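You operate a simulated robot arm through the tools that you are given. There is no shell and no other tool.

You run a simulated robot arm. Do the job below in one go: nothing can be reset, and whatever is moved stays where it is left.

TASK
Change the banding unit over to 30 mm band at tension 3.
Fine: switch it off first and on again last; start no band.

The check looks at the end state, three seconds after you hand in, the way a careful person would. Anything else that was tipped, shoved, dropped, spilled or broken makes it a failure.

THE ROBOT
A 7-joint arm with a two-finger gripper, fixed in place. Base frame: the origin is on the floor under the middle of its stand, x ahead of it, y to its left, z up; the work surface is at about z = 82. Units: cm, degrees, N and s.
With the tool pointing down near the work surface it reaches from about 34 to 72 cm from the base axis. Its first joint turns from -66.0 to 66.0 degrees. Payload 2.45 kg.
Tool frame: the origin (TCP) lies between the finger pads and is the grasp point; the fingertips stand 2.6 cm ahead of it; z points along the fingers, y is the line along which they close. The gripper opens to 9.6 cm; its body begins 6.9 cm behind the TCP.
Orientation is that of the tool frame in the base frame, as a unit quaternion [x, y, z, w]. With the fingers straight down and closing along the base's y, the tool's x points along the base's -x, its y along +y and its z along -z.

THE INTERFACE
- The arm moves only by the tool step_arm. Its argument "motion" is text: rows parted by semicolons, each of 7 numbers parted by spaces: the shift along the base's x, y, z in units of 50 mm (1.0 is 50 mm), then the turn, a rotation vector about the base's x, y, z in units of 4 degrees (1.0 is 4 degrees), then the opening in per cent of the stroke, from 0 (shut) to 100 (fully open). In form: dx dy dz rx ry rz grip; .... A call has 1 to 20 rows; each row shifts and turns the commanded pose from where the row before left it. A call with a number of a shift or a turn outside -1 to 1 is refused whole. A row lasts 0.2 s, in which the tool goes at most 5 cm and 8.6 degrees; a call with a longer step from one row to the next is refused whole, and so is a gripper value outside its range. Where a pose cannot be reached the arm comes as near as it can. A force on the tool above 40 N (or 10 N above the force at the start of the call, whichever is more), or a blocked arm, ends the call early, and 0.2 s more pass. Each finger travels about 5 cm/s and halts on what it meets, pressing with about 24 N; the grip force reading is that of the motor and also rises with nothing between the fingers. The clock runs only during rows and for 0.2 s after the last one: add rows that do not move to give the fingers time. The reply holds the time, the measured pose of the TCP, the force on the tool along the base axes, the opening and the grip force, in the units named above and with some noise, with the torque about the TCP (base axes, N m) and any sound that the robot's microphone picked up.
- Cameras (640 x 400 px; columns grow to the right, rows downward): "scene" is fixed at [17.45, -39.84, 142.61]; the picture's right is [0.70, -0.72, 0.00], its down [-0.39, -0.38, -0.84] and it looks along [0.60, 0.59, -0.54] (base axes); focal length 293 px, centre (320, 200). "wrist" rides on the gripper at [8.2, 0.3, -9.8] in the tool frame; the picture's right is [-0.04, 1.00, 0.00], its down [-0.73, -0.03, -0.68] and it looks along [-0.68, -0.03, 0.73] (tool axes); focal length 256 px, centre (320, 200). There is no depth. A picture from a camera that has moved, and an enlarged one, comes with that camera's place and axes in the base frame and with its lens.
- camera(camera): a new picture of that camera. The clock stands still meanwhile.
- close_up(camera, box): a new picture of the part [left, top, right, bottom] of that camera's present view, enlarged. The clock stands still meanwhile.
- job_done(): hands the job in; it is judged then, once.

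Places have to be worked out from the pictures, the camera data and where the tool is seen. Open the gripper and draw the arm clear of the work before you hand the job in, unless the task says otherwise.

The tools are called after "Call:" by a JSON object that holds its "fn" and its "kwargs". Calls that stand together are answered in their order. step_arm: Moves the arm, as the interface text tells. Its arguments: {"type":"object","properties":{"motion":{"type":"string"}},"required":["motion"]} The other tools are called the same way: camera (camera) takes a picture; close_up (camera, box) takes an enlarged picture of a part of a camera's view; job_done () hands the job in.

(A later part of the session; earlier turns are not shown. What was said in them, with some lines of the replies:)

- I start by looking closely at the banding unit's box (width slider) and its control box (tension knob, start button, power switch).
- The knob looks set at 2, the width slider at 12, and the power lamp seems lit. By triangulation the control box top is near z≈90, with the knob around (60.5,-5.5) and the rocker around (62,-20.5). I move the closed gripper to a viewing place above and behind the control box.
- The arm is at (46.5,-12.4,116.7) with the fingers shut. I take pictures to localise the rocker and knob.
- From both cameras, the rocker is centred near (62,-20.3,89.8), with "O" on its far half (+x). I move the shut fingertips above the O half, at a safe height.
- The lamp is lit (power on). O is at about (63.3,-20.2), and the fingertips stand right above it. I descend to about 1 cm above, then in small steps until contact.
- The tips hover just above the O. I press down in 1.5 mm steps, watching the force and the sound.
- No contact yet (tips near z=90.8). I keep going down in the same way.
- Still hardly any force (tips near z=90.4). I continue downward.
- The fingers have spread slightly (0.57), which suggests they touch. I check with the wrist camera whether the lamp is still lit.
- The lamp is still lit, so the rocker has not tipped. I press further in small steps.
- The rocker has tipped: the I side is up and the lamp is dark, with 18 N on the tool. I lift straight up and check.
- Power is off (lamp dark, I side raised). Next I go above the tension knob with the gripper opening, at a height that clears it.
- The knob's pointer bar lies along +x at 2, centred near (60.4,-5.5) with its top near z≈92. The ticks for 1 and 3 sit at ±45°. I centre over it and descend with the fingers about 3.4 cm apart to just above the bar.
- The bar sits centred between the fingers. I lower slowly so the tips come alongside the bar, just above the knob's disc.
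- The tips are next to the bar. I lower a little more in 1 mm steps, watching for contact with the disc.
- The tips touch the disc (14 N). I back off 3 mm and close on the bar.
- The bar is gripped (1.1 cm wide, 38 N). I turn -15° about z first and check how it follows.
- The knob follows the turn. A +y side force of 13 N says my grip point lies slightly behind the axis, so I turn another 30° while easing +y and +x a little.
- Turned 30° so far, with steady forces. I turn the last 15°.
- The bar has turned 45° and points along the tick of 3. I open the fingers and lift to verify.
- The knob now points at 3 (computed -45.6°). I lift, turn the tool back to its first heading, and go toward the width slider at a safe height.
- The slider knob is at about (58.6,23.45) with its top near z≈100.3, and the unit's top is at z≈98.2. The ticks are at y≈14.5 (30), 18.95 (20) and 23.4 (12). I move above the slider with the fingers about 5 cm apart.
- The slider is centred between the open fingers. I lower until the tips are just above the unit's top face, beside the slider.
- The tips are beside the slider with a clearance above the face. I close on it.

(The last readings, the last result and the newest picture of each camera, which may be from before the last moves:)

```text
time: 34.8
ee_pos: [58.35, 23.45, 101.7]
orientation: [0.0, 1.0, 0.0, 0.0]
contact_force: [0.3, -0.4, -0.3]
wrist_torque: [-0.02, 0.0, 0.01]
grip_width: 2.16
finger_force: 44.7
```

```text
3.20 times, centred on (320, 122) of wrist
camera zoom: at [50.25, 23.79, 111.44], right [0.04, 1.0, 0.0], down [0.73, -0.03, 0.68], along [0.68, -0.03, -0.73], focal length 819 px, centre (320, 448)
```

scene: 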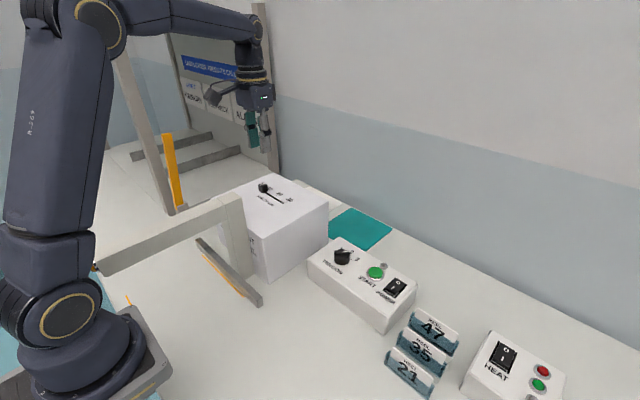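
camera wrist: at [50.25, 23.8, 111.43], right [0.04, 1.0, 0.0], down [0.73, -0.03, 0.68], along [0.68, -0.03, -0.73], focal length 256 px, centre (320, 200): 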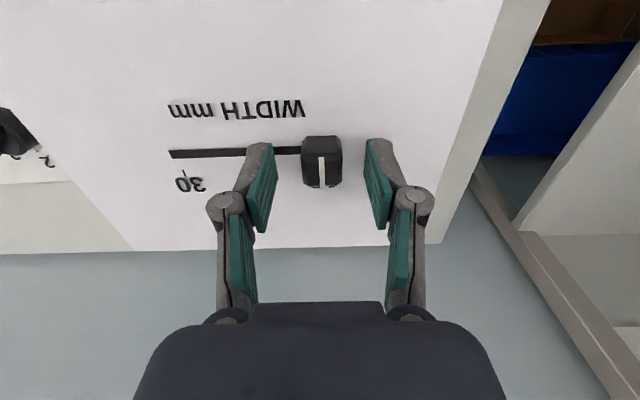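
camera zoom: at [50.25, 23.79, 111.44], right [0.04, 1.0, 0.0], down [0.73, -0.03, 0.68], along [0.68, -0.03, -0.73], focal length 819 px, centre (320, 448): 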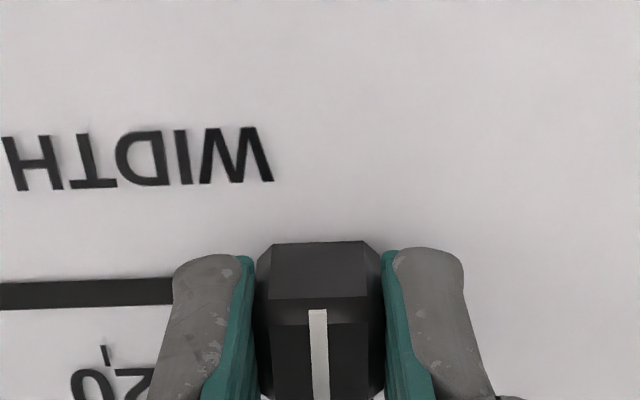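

The slider is held (2.16 cm, 45 N). I slide it -4 cm along y first and watch the forces.

Call:
{"fn": "step_arm", "kwargs": {"motion": "0 -0.05 0 0 0 0 15; 0 -0.1 0 0 0 0 15; 0 -0.1 0 0 0 0 15; 0 -0.1 0 0 0 0 15; 0 -0.1 0 0 0 0 15; 0 -0.1 0 0 0 0 15; 0 -0.1 0 0 0 0 15; 0 -0.1 0 0 0 0 15; 0 -0.05 0 0 0 0 15; 0 0 0 0 0 0 15"}}

Call:
{"fn": "camera", "kwargs": {"camera": "scene"}}

Call:
{"fn": "close_up", "kwargs": {"camera": "wrist", "box": [220, 60, 420, 185]}}

```text
time: 37.0
ee_pos: [58.44, 19.39, 101.83]
orientation: [0.0, 1.0, 0.0, 0.0]
contact_force: [-8.3, -0.4, 14.7]
wrist_torque: [0.07, 0.5, 0.0]
grip_width: 2.16
finger_force: 45.1
```

```text
taken
```

scene: 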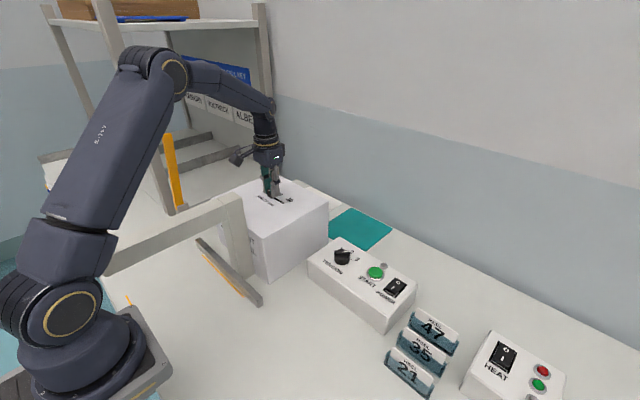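

```text
3.20 times, centred on (320, 122) of wrist
camera zoom: at [50.24, 19.78, 111.43], right [0.04, 1.0, 0.0], down [0.73, -0.03, 0.68], along [0.68, -0.03, -0.73], focal length 819 px, centre (320, 448)
```

zoom: 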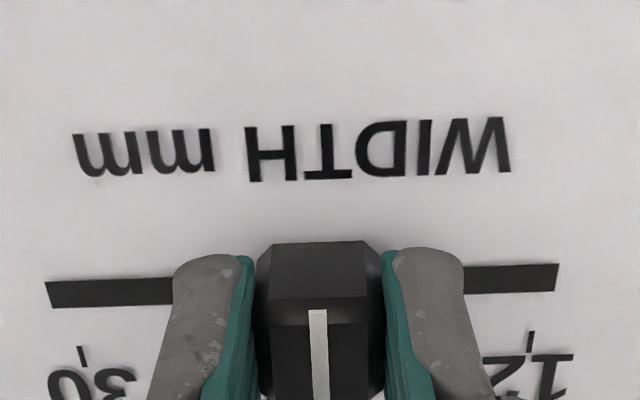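

The slider follows. The ticks measure y≈14.58 (30) and 23.52 (12), so the slider needs about 4.9 cm more. I ease up 1 mm against the vertical load and slide on by 4.7 cm.

Call:
{"fn": "step_arm", "kwargs": {"motion": "0 -0.05 0.02 0 0 0 15; 0 -0.1 0 0 0 0 15; 0 -0.1 0 0 0 0 15; 0 -0.1 0 0 0 0 15; 0 -0.1 0 0 0 0 15; 0 -0.1 0 0 0 0 15; 0 -0.1 0 0 0 0 15; 0 -0.1 0 0 0 0 15; 0 -0.1 0 0 0 0 15; 0 -0.06 0 0 0 0 15; 0 -0.03 0 0 0 0 15; 0 0 0 0 0 0 15"}}

Call:
{"fn": "camera", "kwargs": {"camera": "wrist"}}

Call:
{"fn": "close_up", "kwargs": {"camera": "wrist", "box": [220, 60, 420, 185]}}

Call:
{"fn": "close_up", "kwargs": {"camera": "scene", "box": [220, 130, 340, 220]}}

```text
time: 39.6
ee_pos: [58.5, 14.6, 101.71]
orientation: [0.0, 1.0, 0.0, -0.001]
contact_force: [-15.7, 0.4, -6.1]
wrist_torque: [0.05, 0.16, 0.01]
grip_width: 2.13
finger_force: 45.5
```

```text
taken
camera wrist: at [50.3, 15.05, 111.46], right [0.04, 1.0, 0.0], down [0.74, -0.03, 0.68], along [0.68, -0.03, -0.74], focal length 256 px, centre (320, 200)
```

wrist: 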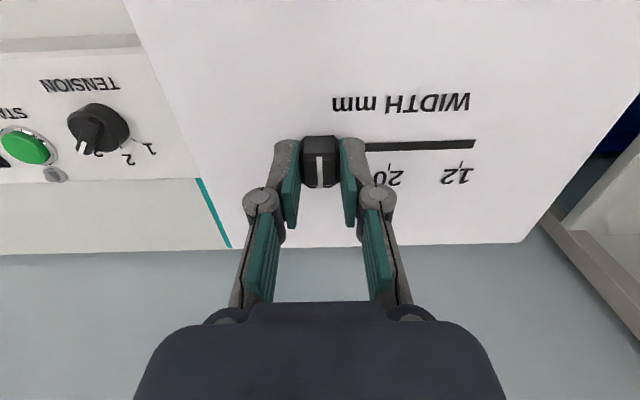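

```text
3.20 times, centred on (320, 122) of wrist
camera zoom: at [50.3, 15.05, 111.46], right [0.04, 1.0, 0.0], down [0.74, -0.03, 0.68], along [0.68, -0.03, -0.74], focal length 819 px, centre (320, 448)
```

zoom: 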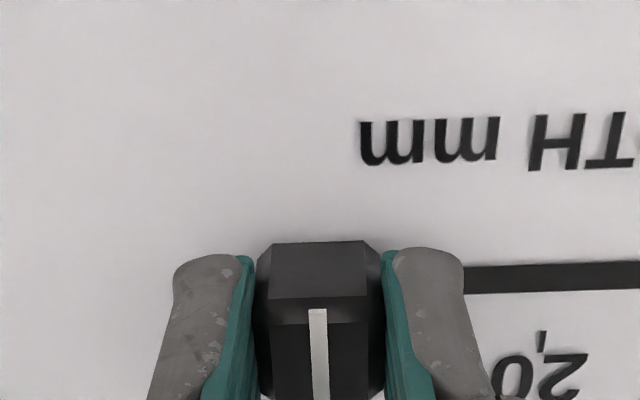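

```text
4.44 times, centred on (280, 175) of scene
camera zoom: at [17.42, -39.84, 142.61], right [0.7, -0.72, 0.0], down [-0.39, -0.38, -0.84], along [0.6, 0.59, -0.54], focal length 1302 px, centre (498, 311)
```

zoom: 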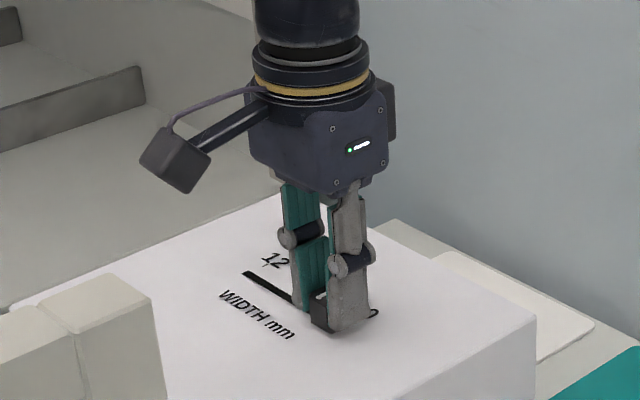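

The slider line is at about y≈14.66, which is 4.3 cm from the 20 tick while the tick spacing is 4.47 cm. I move the last ~1.7 mm and relieve the x load slightly.

Call:
{"fn": "step_arm", "kwargs": {"motion": "-0.02 -0.02 0 0 0 0 15; 0 -0.015 0 0 0 0 15; 0 0 0 0 0 0 15; 0 0 0 0 0 0 15"}}

Call:
{"fn": "close_up", "kwargs": {"camera": "wrist", "box": [220, 60, 420, 185]}}

```text
time: 40.6
ee_pos: [58.52, 14.49, 101.72]
orientation: [0.0, 1.0, 0.0, 0.0]
contact_force: [-5.6, 1.6, -19.5]
wrist_torque: [0.06, -0.14, -0.01]
grip_width: 2.13
finger_force: 44.3
```

```text
3.20 times, centred on (320, 122) of wrist
camera zoom: at [50.27, 14.89, 111.44], right [0.04, 1.0, 0.0], down [0.73, -0.03, 0.68], along [0.68, -0.03, -0.73], focal length 819 px, centre (320, 448)
```

zoom: 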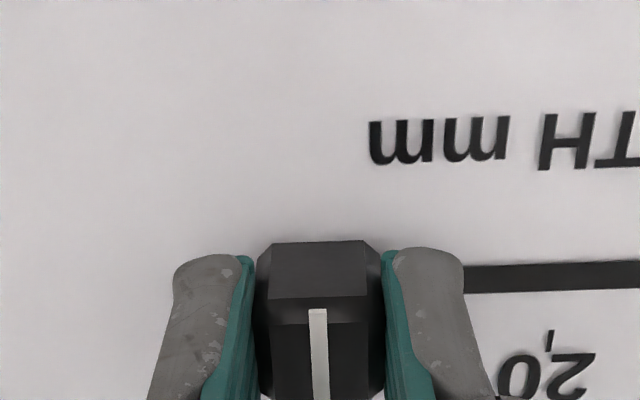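

The line now sits about 4.49 cm from the 20 tick, which matches the 30 tick. I open the fingers, lift, and inspect.

Call:
{"fn": "step_arm", "kwargs": {"motion": "0 0 -0.01 0 0 0 15; 0 0 0 0 0 0 30; 0 0 0 0 0 0 45; 0 0 0 0 0 0 52; 0 0 0 0 0 0 52; 0 0 0.1 0 0 0 52; 0 0 0.3 0 0 0 52; 0 0 0.5 0 0 0 52; 0 0 0.6 0 0 0 52; 0 0 0 0 0 0 52"}}

Call:
{"fn": "camera", "kwargs": {"camera": "wrist"}}

Call:
{"fn": "close_up", "kwargs": {"camera": "wrist", "box": [220, 40, 420, 165]}}

Call:
{"fn": "close_up", "kwargs": {"camera": "scene", "box": [220, 160, 340, 235]}}

```text
time: 42.8
ee_pos: [58.44, 14.39, 109.18]
orientation: [0.0, 1.0, 0.0, 0.0]
contact_force: [0.5, 0.0, 0.2]
wrist_torque: [0.01, 0.0, 0.02]
grip_width: 5.0
finger_force: 0.0
```

```text
taken
camera wrist: at [50.21, 14.84, 118.94], right [0.04, 1.0, 0.0], down [0.73, -0.03, 0.68], along [0.68, -0.03, -0.73], focal length 256 px, centre (320, 200)
```

wrist: 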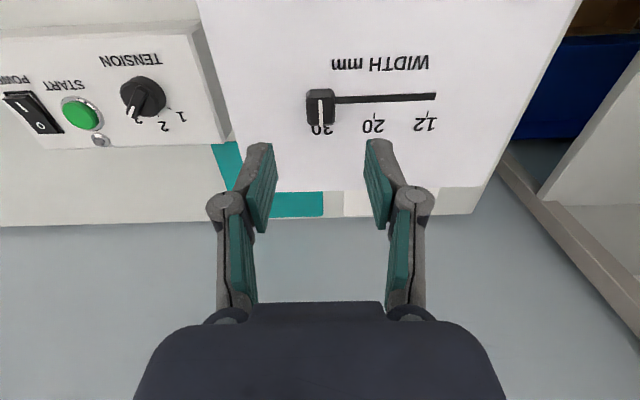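

```text
3.20 times, centred on (320, 102) of wrist
camera zoom: at [50.21, 14.84, 118.94], right [0.04, 1.0, 0.0], down [0.73, -0.03, 0.68], along [0.68, -0.03, -0.73], focal length 819 px, centre (320, 512)
```

zoom: 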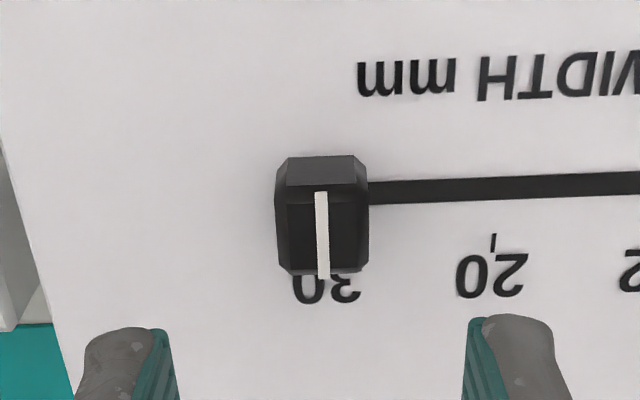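

```text
5.33 times, centred on (280, 198) of scene
camera zoom: at [17.45, -39.85, 142.61], right [0.7, -0.72, 0.0], down [-0.39, -0.38, -0.84], along [0.6, 0.59, -0.54], focal length 1562 px, centre (533, 213)
```

zoom: 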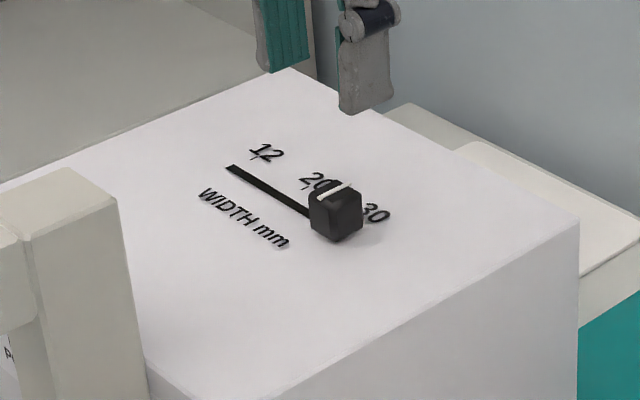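

The slider line reads 30 (within about half a millimetre), tension is at 3 and the power is still off. Now I go back above the I half of the rocker at about (60.6,-20.25) with the fingers shut.

Call:
{"fn": "step_arm", "kwargs": {"motion": "0.03 -0.3 0.1 0 0 0 40; 0.03 -0.5 0 0 0 0 20; 0.03 -0.5 0 0 0 0 0; 0.03 -0.5 0 0 0 0 0; 0.03 -0.5 0 0 0 0 0; 0.03 -0.5 0 0 0 0 0; 0.03 -0.5 0 0 0 0 0; 0.03 -0.5 0 0 0 0 0; 0.03 -0.5 0 0 0 0 0; 0.03 -0.5 0 0 0 0 0; 0.03 -0.5 -0.2 0 0 0 0; 0.03 -0.5 -0.3 0 0 0 0; 0.03 -0.5 -0.4 0 0 0 0; 0.03 -0.4 -0.4 0 0 0 0; 0 -0.24 -0.4 0 0 0 0; 0 0 -0.24 0 0 0 0; 0 0 0 0 0 0 0"}}

Call:
{"fn": "camera", "kwargs": {"camera": "wrist"}}

Call:
{"fn": "close_up", "kwargs": {"camera": "scene", "box": [300, 190, 460, 310]}}

```text
time: 46.4
ee_pos: [60.52, -20.19, 100.07]
orientation: [0.0, 1.0, -0.001, 0.0]
contact_force: [-0.5, -0.2, -0.4]
wrist_torque: [0.0, 0.03, 0.0]
grip_width: 0.0
finger_force: 24.2
```

```text
taken
camera wrist: at [52.38, -19.75, 109.77], right [0.04, 1.0, 0.0], down [0.73, -0.03, 0.68], along [0.68, -0.03, -0.73], focal length 256 px, centre (320, 200)
```

wrist: 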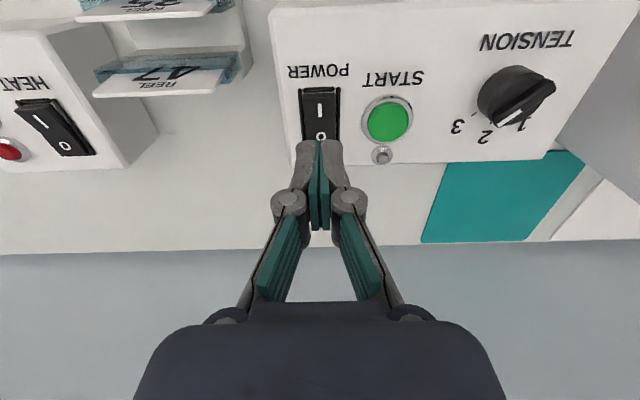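

```text
3.33 times, centred on (380, 250) of scene
camera zoom: at [17.45, -39.85, 142.61], right [0.7, -0.72, 0.0], down [-0.39, -0.38, -0.84], along [0.6, 0.59, -0.54], focal length 976 px, centre (120, 33)
```

zoom: 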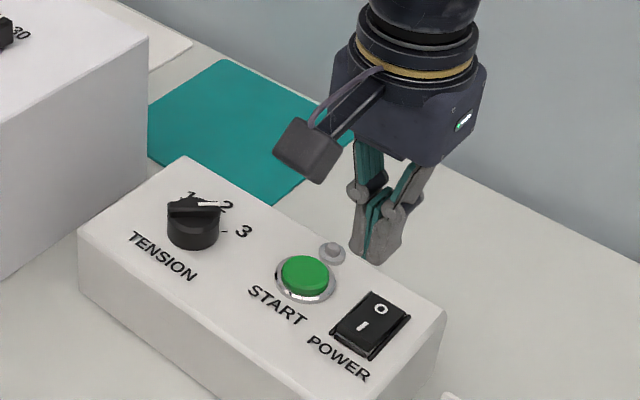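

The tips are above the I half. I descend to just above it, then press in small steps.

Call:
{"fn": "step_arm", "kwargs": {"motion": "0 0 -0.3 0 0 0 0; 0 0 -0.3 0 0 0 0; 0 0 -0.3 0 0 0 0; 0 0 -0.2 0 0 0 0; 0 0 -0.1 0 0 0 0; 0 0 -0.04 0 0 0 0; 0 0 -0.04 0 0 0 0; 0 0 0 0 0 0 0"}}

Call:
{"fn": "close_up", "kwargs": {"camera": "wrist", "box": [240, 60, 440, 185]}}

Call:
{"fn": "close_up", "kwargs": {"camera": "scene", "box": [340, 220, 440, 320]}}

```text
time: 48.2
ee_pos: [60.56, -20.28, 93.69]
orientation: [-0.001, 1.0, 0.0, 0.0]
contact_force: [0.3, 0.7, -0.1]
wrist_torque: [-0.02, 0.0, -0.02]
grip_width: 0.0
finger_force: 24.0
```

```text
3.20 times, centred on (340, 122) of wrist
camera zoom: at [52.32, -19.82, 103.37], right [0.04, 1.0, 0.0], down [0.73, -0.03, 0.68], along [0.68, -0.03, -0.73], focal length 819 px, centre (256, 448)
```

zoom: 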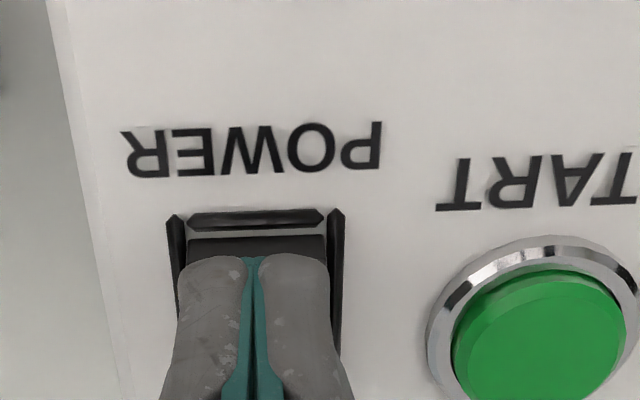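

```text
4.00 times, centred on (390, 270) of scene
camera zoom: at [17.45, -39.85, 142.61], right [0.7, -0.72, 0.0], down [-0.39, -0.38, -0.84], along [0.6, 0.59, -0.54], focal length 1172 px, centre (40, -80)
```

zoom: 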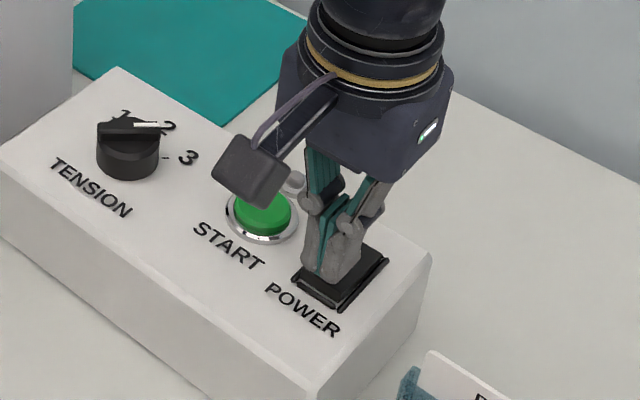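

Positioned on the I half. I press down in 1.5 mm steps.

Call:
{"fn": "step_arm", "kwargs": {"motion": "0 0 -0.03 0 0 0 0; 0 0 -0.03 0 0 0 0; 0 0 -0.03 0 0 0 0; 0 0 -0.03 0 0 0 0; 0 0 -0.03 0 0 0 0; 0 0 -0.03 0 0 0 0; 0 0 0 0 0 0 0"}}

Call:
{"fn": "close_up", "kwargs": {"camera": "wrist", "box": [240, 60, 440, 185]}}

```text
time: 49.8
ee_pos: [60.53, -20.28, 92.76]
orientation: [0.0, 1.0, 0.001, 0.001]
contact_force: [-1.0, -0.4, 0.8]
wrist_torque: [0.04, 0.01, -0.06]
grip_width: 0.01
finger_force: 24.1
```

```text
3.20 times, centred on (340, 122) of wrist
camera zoom: at [52.31, -19.81, 102.47], right [0.04, 1.0, 0.0], down [0.73, -0.03, 0.68], along [0.68, -0.03, -0.73], focal length 819 px, centre (256, 448)
```

zoom: 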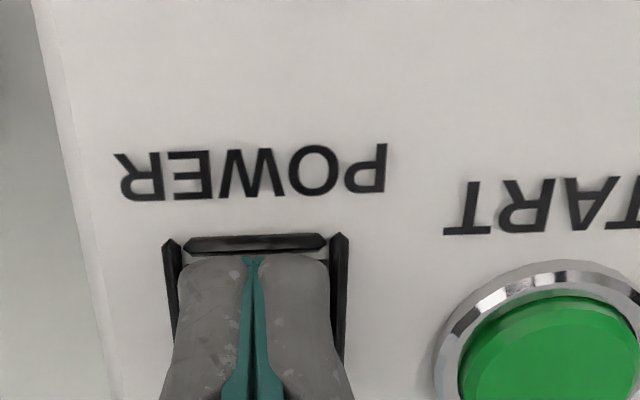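

No contact yet, but the tips come close to the bezel's near edge. I shift 3 mm in +x and go on pressing.

Call:
{"fn": "step_arm", "kwargs": {"motion": "0.03 0 0.02 0 0 0 0; 0.03 0 0 0 0 0 0; 0 0 -0.04 0 0 0 0; 0 0 -0.03 0 0 0 0; 0 0 -0.03 0 0 0 0; 0 0 0 0 0 0 0"}}

Call:
{"fn": "close_up", "kwargs": {"camera": "wrist", "box": [240, 60, 440, 185]}}

```text
time: 51.2
ee_pos: [60.83, -20.17, 92.48]
orientation: [0.0, 1.0, -0.001, 0.001]
contact_force: [-2.5, 0.6, 9.2]
wrist_torque: [-0.02, -0.11, 0.03]
grip_width: 0.58
finger_force: 28.6
```

```text
3.20 times, centred on (340, 122) of wrist
camera zoom: at [52.62, -19.77, 102.1], right [0.04, 1.0, 0.0], down [0.73, -0.03, 0.68], along [0.68, -0.03, -0.73], focal length 819 px, centre (256, 448)
```

zoom: 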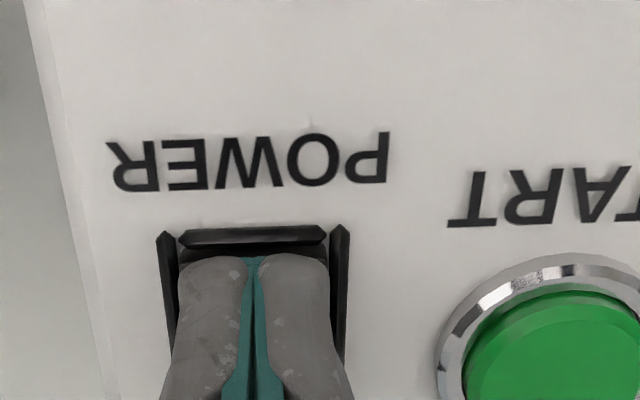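

Contact with 9 N; commanded TCP is about z=92.3. I press a few millimetres further and check the lamp in the full wrist picture.

Call:
{"fn": "step_arm", "kwargs": {"motion": "0 0 -0.02 0 0 0 0; 0 0 -0.02 0 0 0 0; 0 0 0 0 0 0 0"}}

Call:
{"fn": "camera", "kwargs": {"camera": "wrist"}}

Call:
{"fn": "close_up", "kwargs": {"camera": "scene", "box": [340, 220, 440, 320]}}

```text
time: 52.1
ee_pos: [60.8, -20.17, 92.4]
orientation: [0.0, 1.0, 0.0, 0.002]
contact_force: [-3.1, 1.2, 7.1]
wrist_torque: [0.06, 0.02, 0.07]
grip_width: 0.6
finger_force: 28.9
stopped in row 3: the force on the tool passed its limit at 40 N (the readings are from after the stop); the commanded pose is now the measured one
```

```text
taken
camera wrist: at [52.67, -19.8, 102.09], right [0.04, 1.0, 0.0], down [0.73, -0.03, 0.68], along [0.68, -0.03, -0.73], focal length 256 px, centre (320, 200)
```

wrist: 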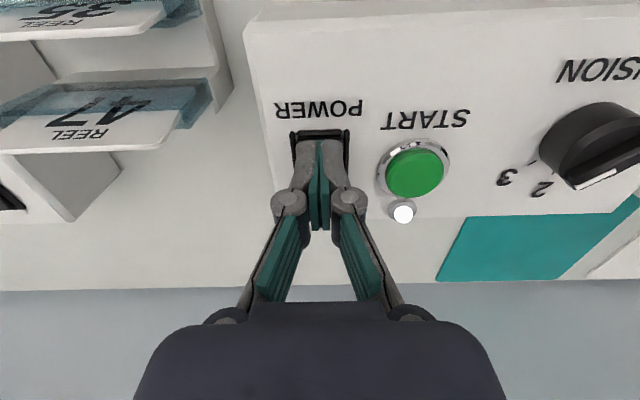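

```text
4.00 times, centred on (390, 270) of scene
camera zoom: at [17.43, -39.84, 142.61], right [0.7, -0.72, 0.0], down [-0.39, -0.38, -0.84], along [0.6, 0.59, -0.54], focal length 1172 px, centre (40, -80)
```

zoom: 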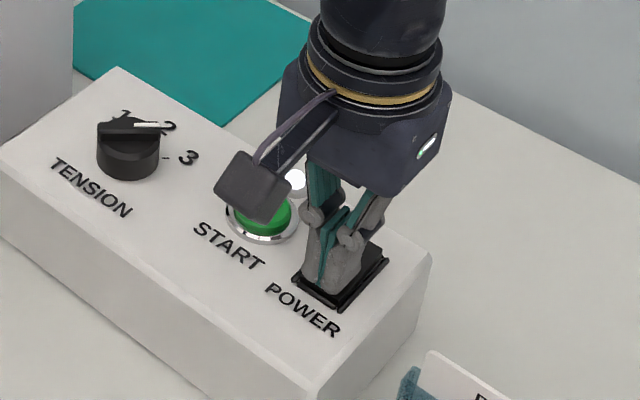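

The lamp is lit, so the rocker has switched on; the force limit ended the press. I lift straight up and draw back while checking the whole scene.

Call:
{"fn": "step_arm", "kwargs": {"motion": "0 0 0.1 0 0 0 0; 0 0 0.3 0 0 0 0; 0 0 0.6 0 0 0 0; 0 0 0.6 0 0 0 0; 0 0 0.6 0 0 0 0; -0.3 0.1 0.6 0 0 0 0; -0.4 0.2 0.6 0 0 0 20; -0.4 0.2 0.5 0 0 0 40; -0.4 0.2 0.4 0 0 0 60; -0.4 0.2 0.2 0 0 0 60; -0.4 0.2 0 0 0 0 60; 0 0 0 0 0 0 60"}}

Call:
{"fn": "camera", "kwargs": {"camera": "scene"}}

Call:
{"fn": "camera", "kwargs": {"camera": "wrist"}}

Call:
{"fn": "close_up", "kwargs": {"camera": "scene", "box": [300, 230, 428, 310]}}

Call:
{"fn": "close_up", "kwargs": {"camera": "scene", "box": [220, 160, 340, 235]}}

```text
time: 54.7
ee_pos: [49.39, -14.57, 114.82]
orientation: [-0.001, 1.0, -0.002, 0.001]
contact_force: [-0.3, 0.3, -1.2]
wrist_torque: [0.03, 0.03, -0.03]
grip_width: 5.75
finger_force: 0.0
```

```text
taken
```

scene: 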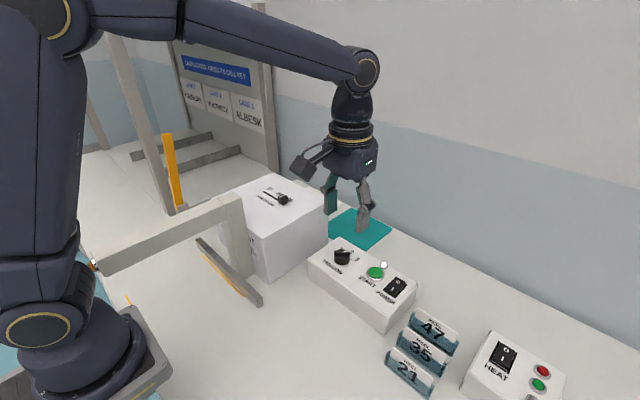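

```text
taken
camera wrist: at [41.21, -14.27, 124.43], right [0.04, 1.0, 0.0], down [0.73, -0.03, 0.68], along [0.68, -0.03, -0.73], focal length 256 px, centre (320, 200)
```

wrist: 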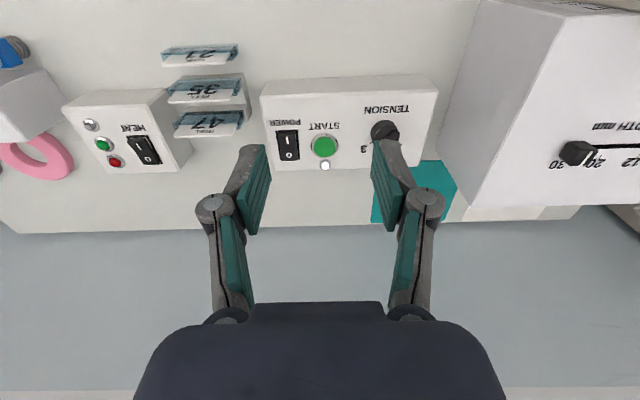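

```text
5.00 times, centred on (364, 270) of scene
camera zoom: at [17.45, -39.84, 142.61], right [0.7, -0.72, 0.0], down [-0.39, -0.38, -0.84], along [0.6, 0.59, -0.54], focal length 1465 px, centre (100, -150)
```

zoom: 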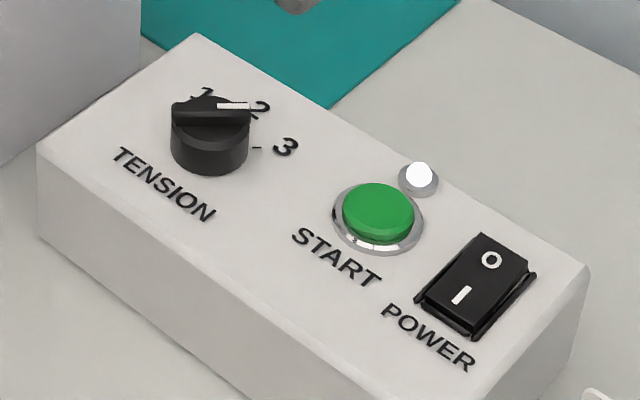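

```text
5.33 times, centred on (280, 198) of scene
camera zoom: at [17.45, -39.84, 142.61], right [0.7, -0.72, 0.0], down [-0.39, -0.38, -0.84], along [0.6, 0.59, -0.54], focal length 1562 px, centre (533, 213)
```

zoom: 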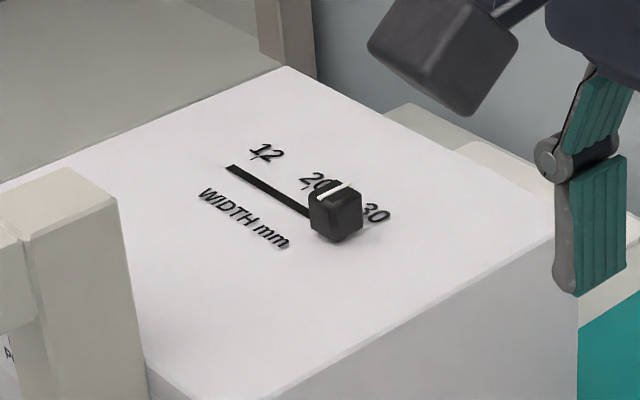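

Lamp lit, rocker on I, tension at 3 and width at 30. Before finishing I draw the arm further back, then look at the reel cards and surroundings to make sure nothing was disturbed.

Call:
{"fn": "step_arm", "kwargs": {"motion": "-0.4 0.3 0.3 0 0 0 100; -0.4 0.4 0.3 0 0 0 100; -0.4 0.4 0.3 0 0 0 100; -0.4 0.4 0.3 0 0 0 100; -0.4 0.4 0.3 0 0 0 100; -0.3 0.4 0.3 0 0 0 100; 0 0 0 0 0 0 100; 0 0 0 0 0 0 100"}}

Call:
{"fn": "camera", "kwargs": {"camera": "wrist"}}

Call:
{"fn": "camera", "kwargs": {"camera": "scene"}}

Call:
{"fn": "close_up", "kwargs": {"camera": "scene", "box": [360, 290, 600, 400]}}

Call:
{"fn": "close_up", "kwargs": {"camera": "wrist", "box": [120, 40, 480, 265]}}

```text
time: 56.5
ee_pos: [37.78, -3.31, 123.68]
orientation: [-0.001, 1.0, -0.001, 0.001]
contact_force: [0.6, 0.1, 0.0]
wrist_torque: [0.04, 0.0, 0.02]
grip_width: 9.6
finger_force: 0.1
```

```text
taken
camera wrist: at [29.61, -2.99, 133.37], right [0.04, 1.0, 0.0], down [0.73, -0.03, 0.68], along [0.68, -0.03, -0.73], focal length 256 px, centre (320, 200)
```

wrist: 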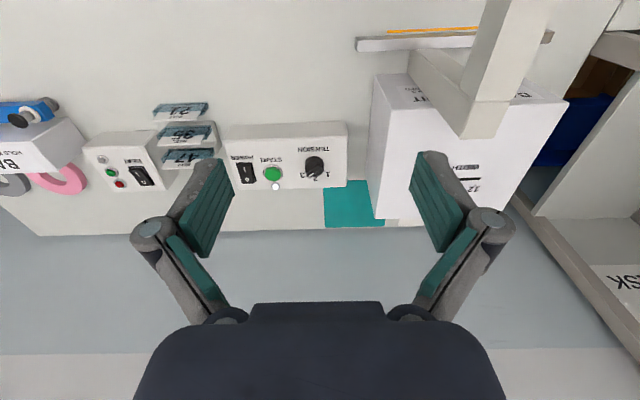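

```text
taken
```

scene: 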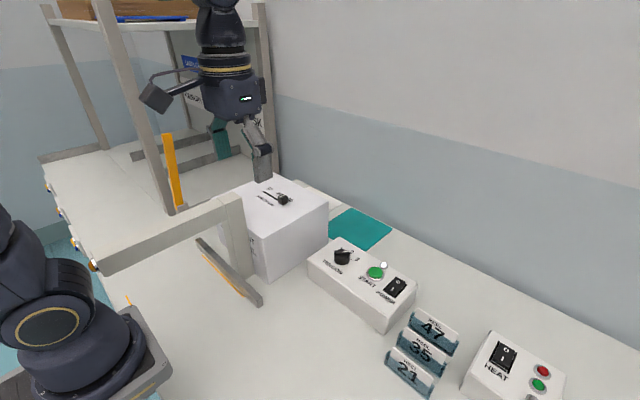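

```text
2.67 times, centred on (480, 345) of scene
camera zoom: at [17.45, -39.84, 142.61], right [0.7, -0.72, 0.0], down [-0.39, -0.38, -0.84], along [0.6, 0.59, -0.54], focal length 781 px, centre (-107, -187)
```

zoom: 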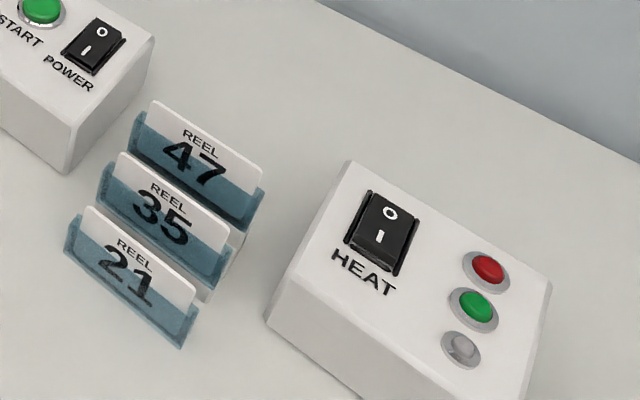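

```text
1.78 times, centred on (300, 152) of wrist
camera zoom: at [29.61, -2.99, 133.37], right [0.04, 1.0, 0.0], down [0.73, -0.03, 0.68], along [0.68, -0.03, -0.73], focal length 455 px, centre (356, 284)
```

zoom: 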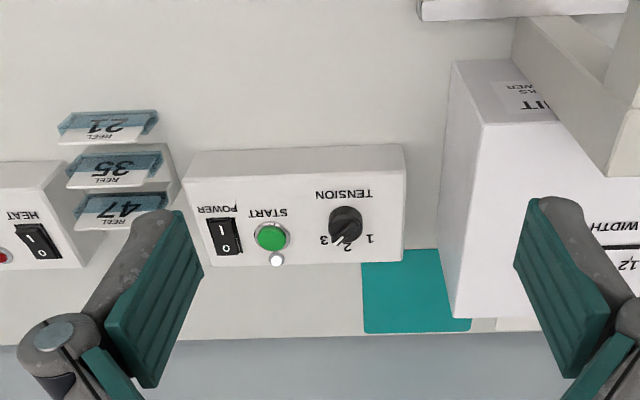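

There is some small text on the front of the banding unit that I should read before handing in.

Call:
{"fn": "close_up", "kwargs": {"camera": "wrist", "box": [370, 60, 570, 185]}}

Call:
{"fn": "close_up", "kwargs": {"camera": "scene", "box": [235, 220, 335, 285]}}

```text
3.20 times, centred on (470, 122) of wrist
camera zoom: at [29.61, -2.99, 133.37], right [0.04, 1.0, 0.0], down [0.73, -0.03, 0.68], along [0.68, -0.03, -0.73], focal length 819 px, centre (-160, 448)
```

zoom: 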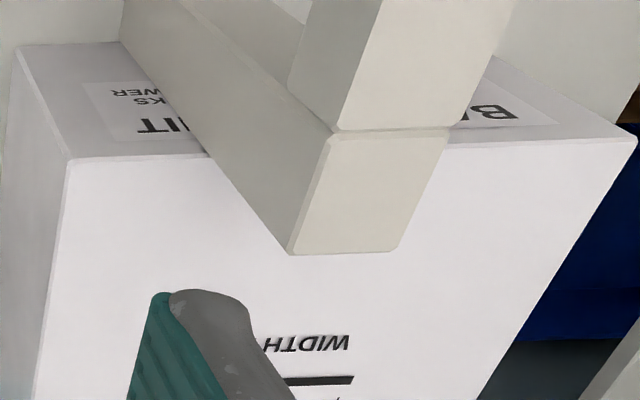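

```text
6.15 times, centred on (285, 252) of scene
camera zoom: at [17.45, -39.84, 142.61], right [0.7, -0.72, 0.0], down [-0.39, -0.38, -0.84], along [0.6, 0.59, -0.54], focal length 1802 px, centre (535, -123)
```

zoom: 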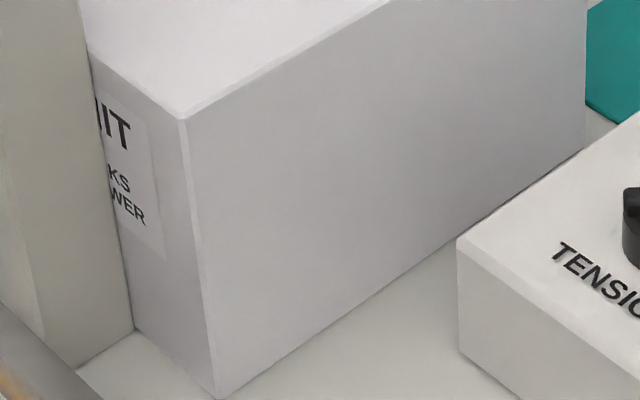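

The sign reads "…KS / …WER", probably that settings lock under power. I go back to the starting pose to read more of it.

Call:
{"fn": "step_arm", "kwargs": {"motion": "-0.05 0.4 0.2 0 0 0 100; -0.05 0.4 0.2 0 0 0 100; -0.05 0.4 0.2 0 0 0 100; -0.05 0.4 0 0 0 0 100; 0 0.4 0 0 0 0 100; 0 0.4 0 0 0 0 100; 0 0.4 0 0 0 0 100; 0 0 0 0 0 0 100"}}

Call:
{"fn": "close_up", "kwargs": {"camera": "wrist", "box": [290, 50, 490, 175]}}

Call:
{"fn": "camera", "kwargs": {"camera": "wrist"}}

```text
time: 58.3
ee_pos: [36.75, 10.71, 126.9]
orientation: [0.0, 1.0, -0.001, 0.002]
contact_force: [0.0, -1.0, -0.5]
wrist_torque: [-0.02, 0.02, 0.0]
grip_width: 9.59
finger_force: 0.1
```

```text
3.20 times, centred on (390, 112) of wrist
camera zoom: at [28.53, 11.21, 136.57], right [0.04, 1.0, 0.0], down [0.73, -0.03, 0.68], along [0.68, -0.03, -0.73], focal length 819 px, centre (96, 480)
```

zoom: 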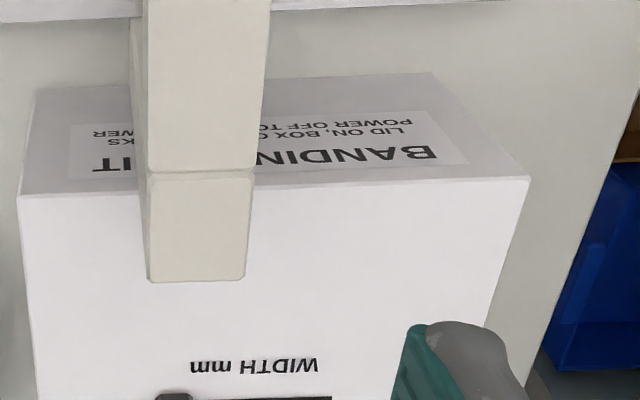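

```text
taken
camera wrist: at [28.53, 11.21, 136.57], right [0.04, 1.0, 0.0], down [0.73, -0.03, 0.68], along [0.68, -0.03, -0.73], focal length 256 px, centre (320, 200)
```

wrist: 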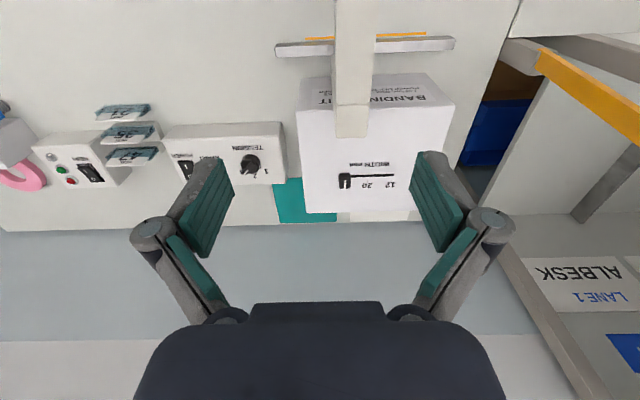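

The sign reads "LID ON, BOX O…KS / POWER OFF TO …", which fits the order I followed, and no band was started. Width is at 30, tension at 3, power is on with the lamp lit, and the arm is clear with the gripper open, so I hand in.

Call:
{"fn": "job_done", "kwargs": {}}

```text
The job is handed in.
```

The banding unit is set to 30 mm band at tension 3 and is switched on again. I handed the job in; no verdict came back.

- **Power:** I switched it off first, and the lamp went dark. I switched it on last, and the lamp is lit. That last press hit the 40 N force limit and ended early, but the switch had already tipped.
- **Tension:** the knob points at 3.
- **Width:** the slider line sits on the 30 mark, within about half a millimetre by the camera.
- **Other things:** I did not press START, and the last pictures show nothing else moved. The arm is back near its starting place with the gripper open.

A post hides part of the sign on the front of the unit. What I could read was "LID ON, BOX O…KS / POWER OFF TO …", which fits the order you gave.
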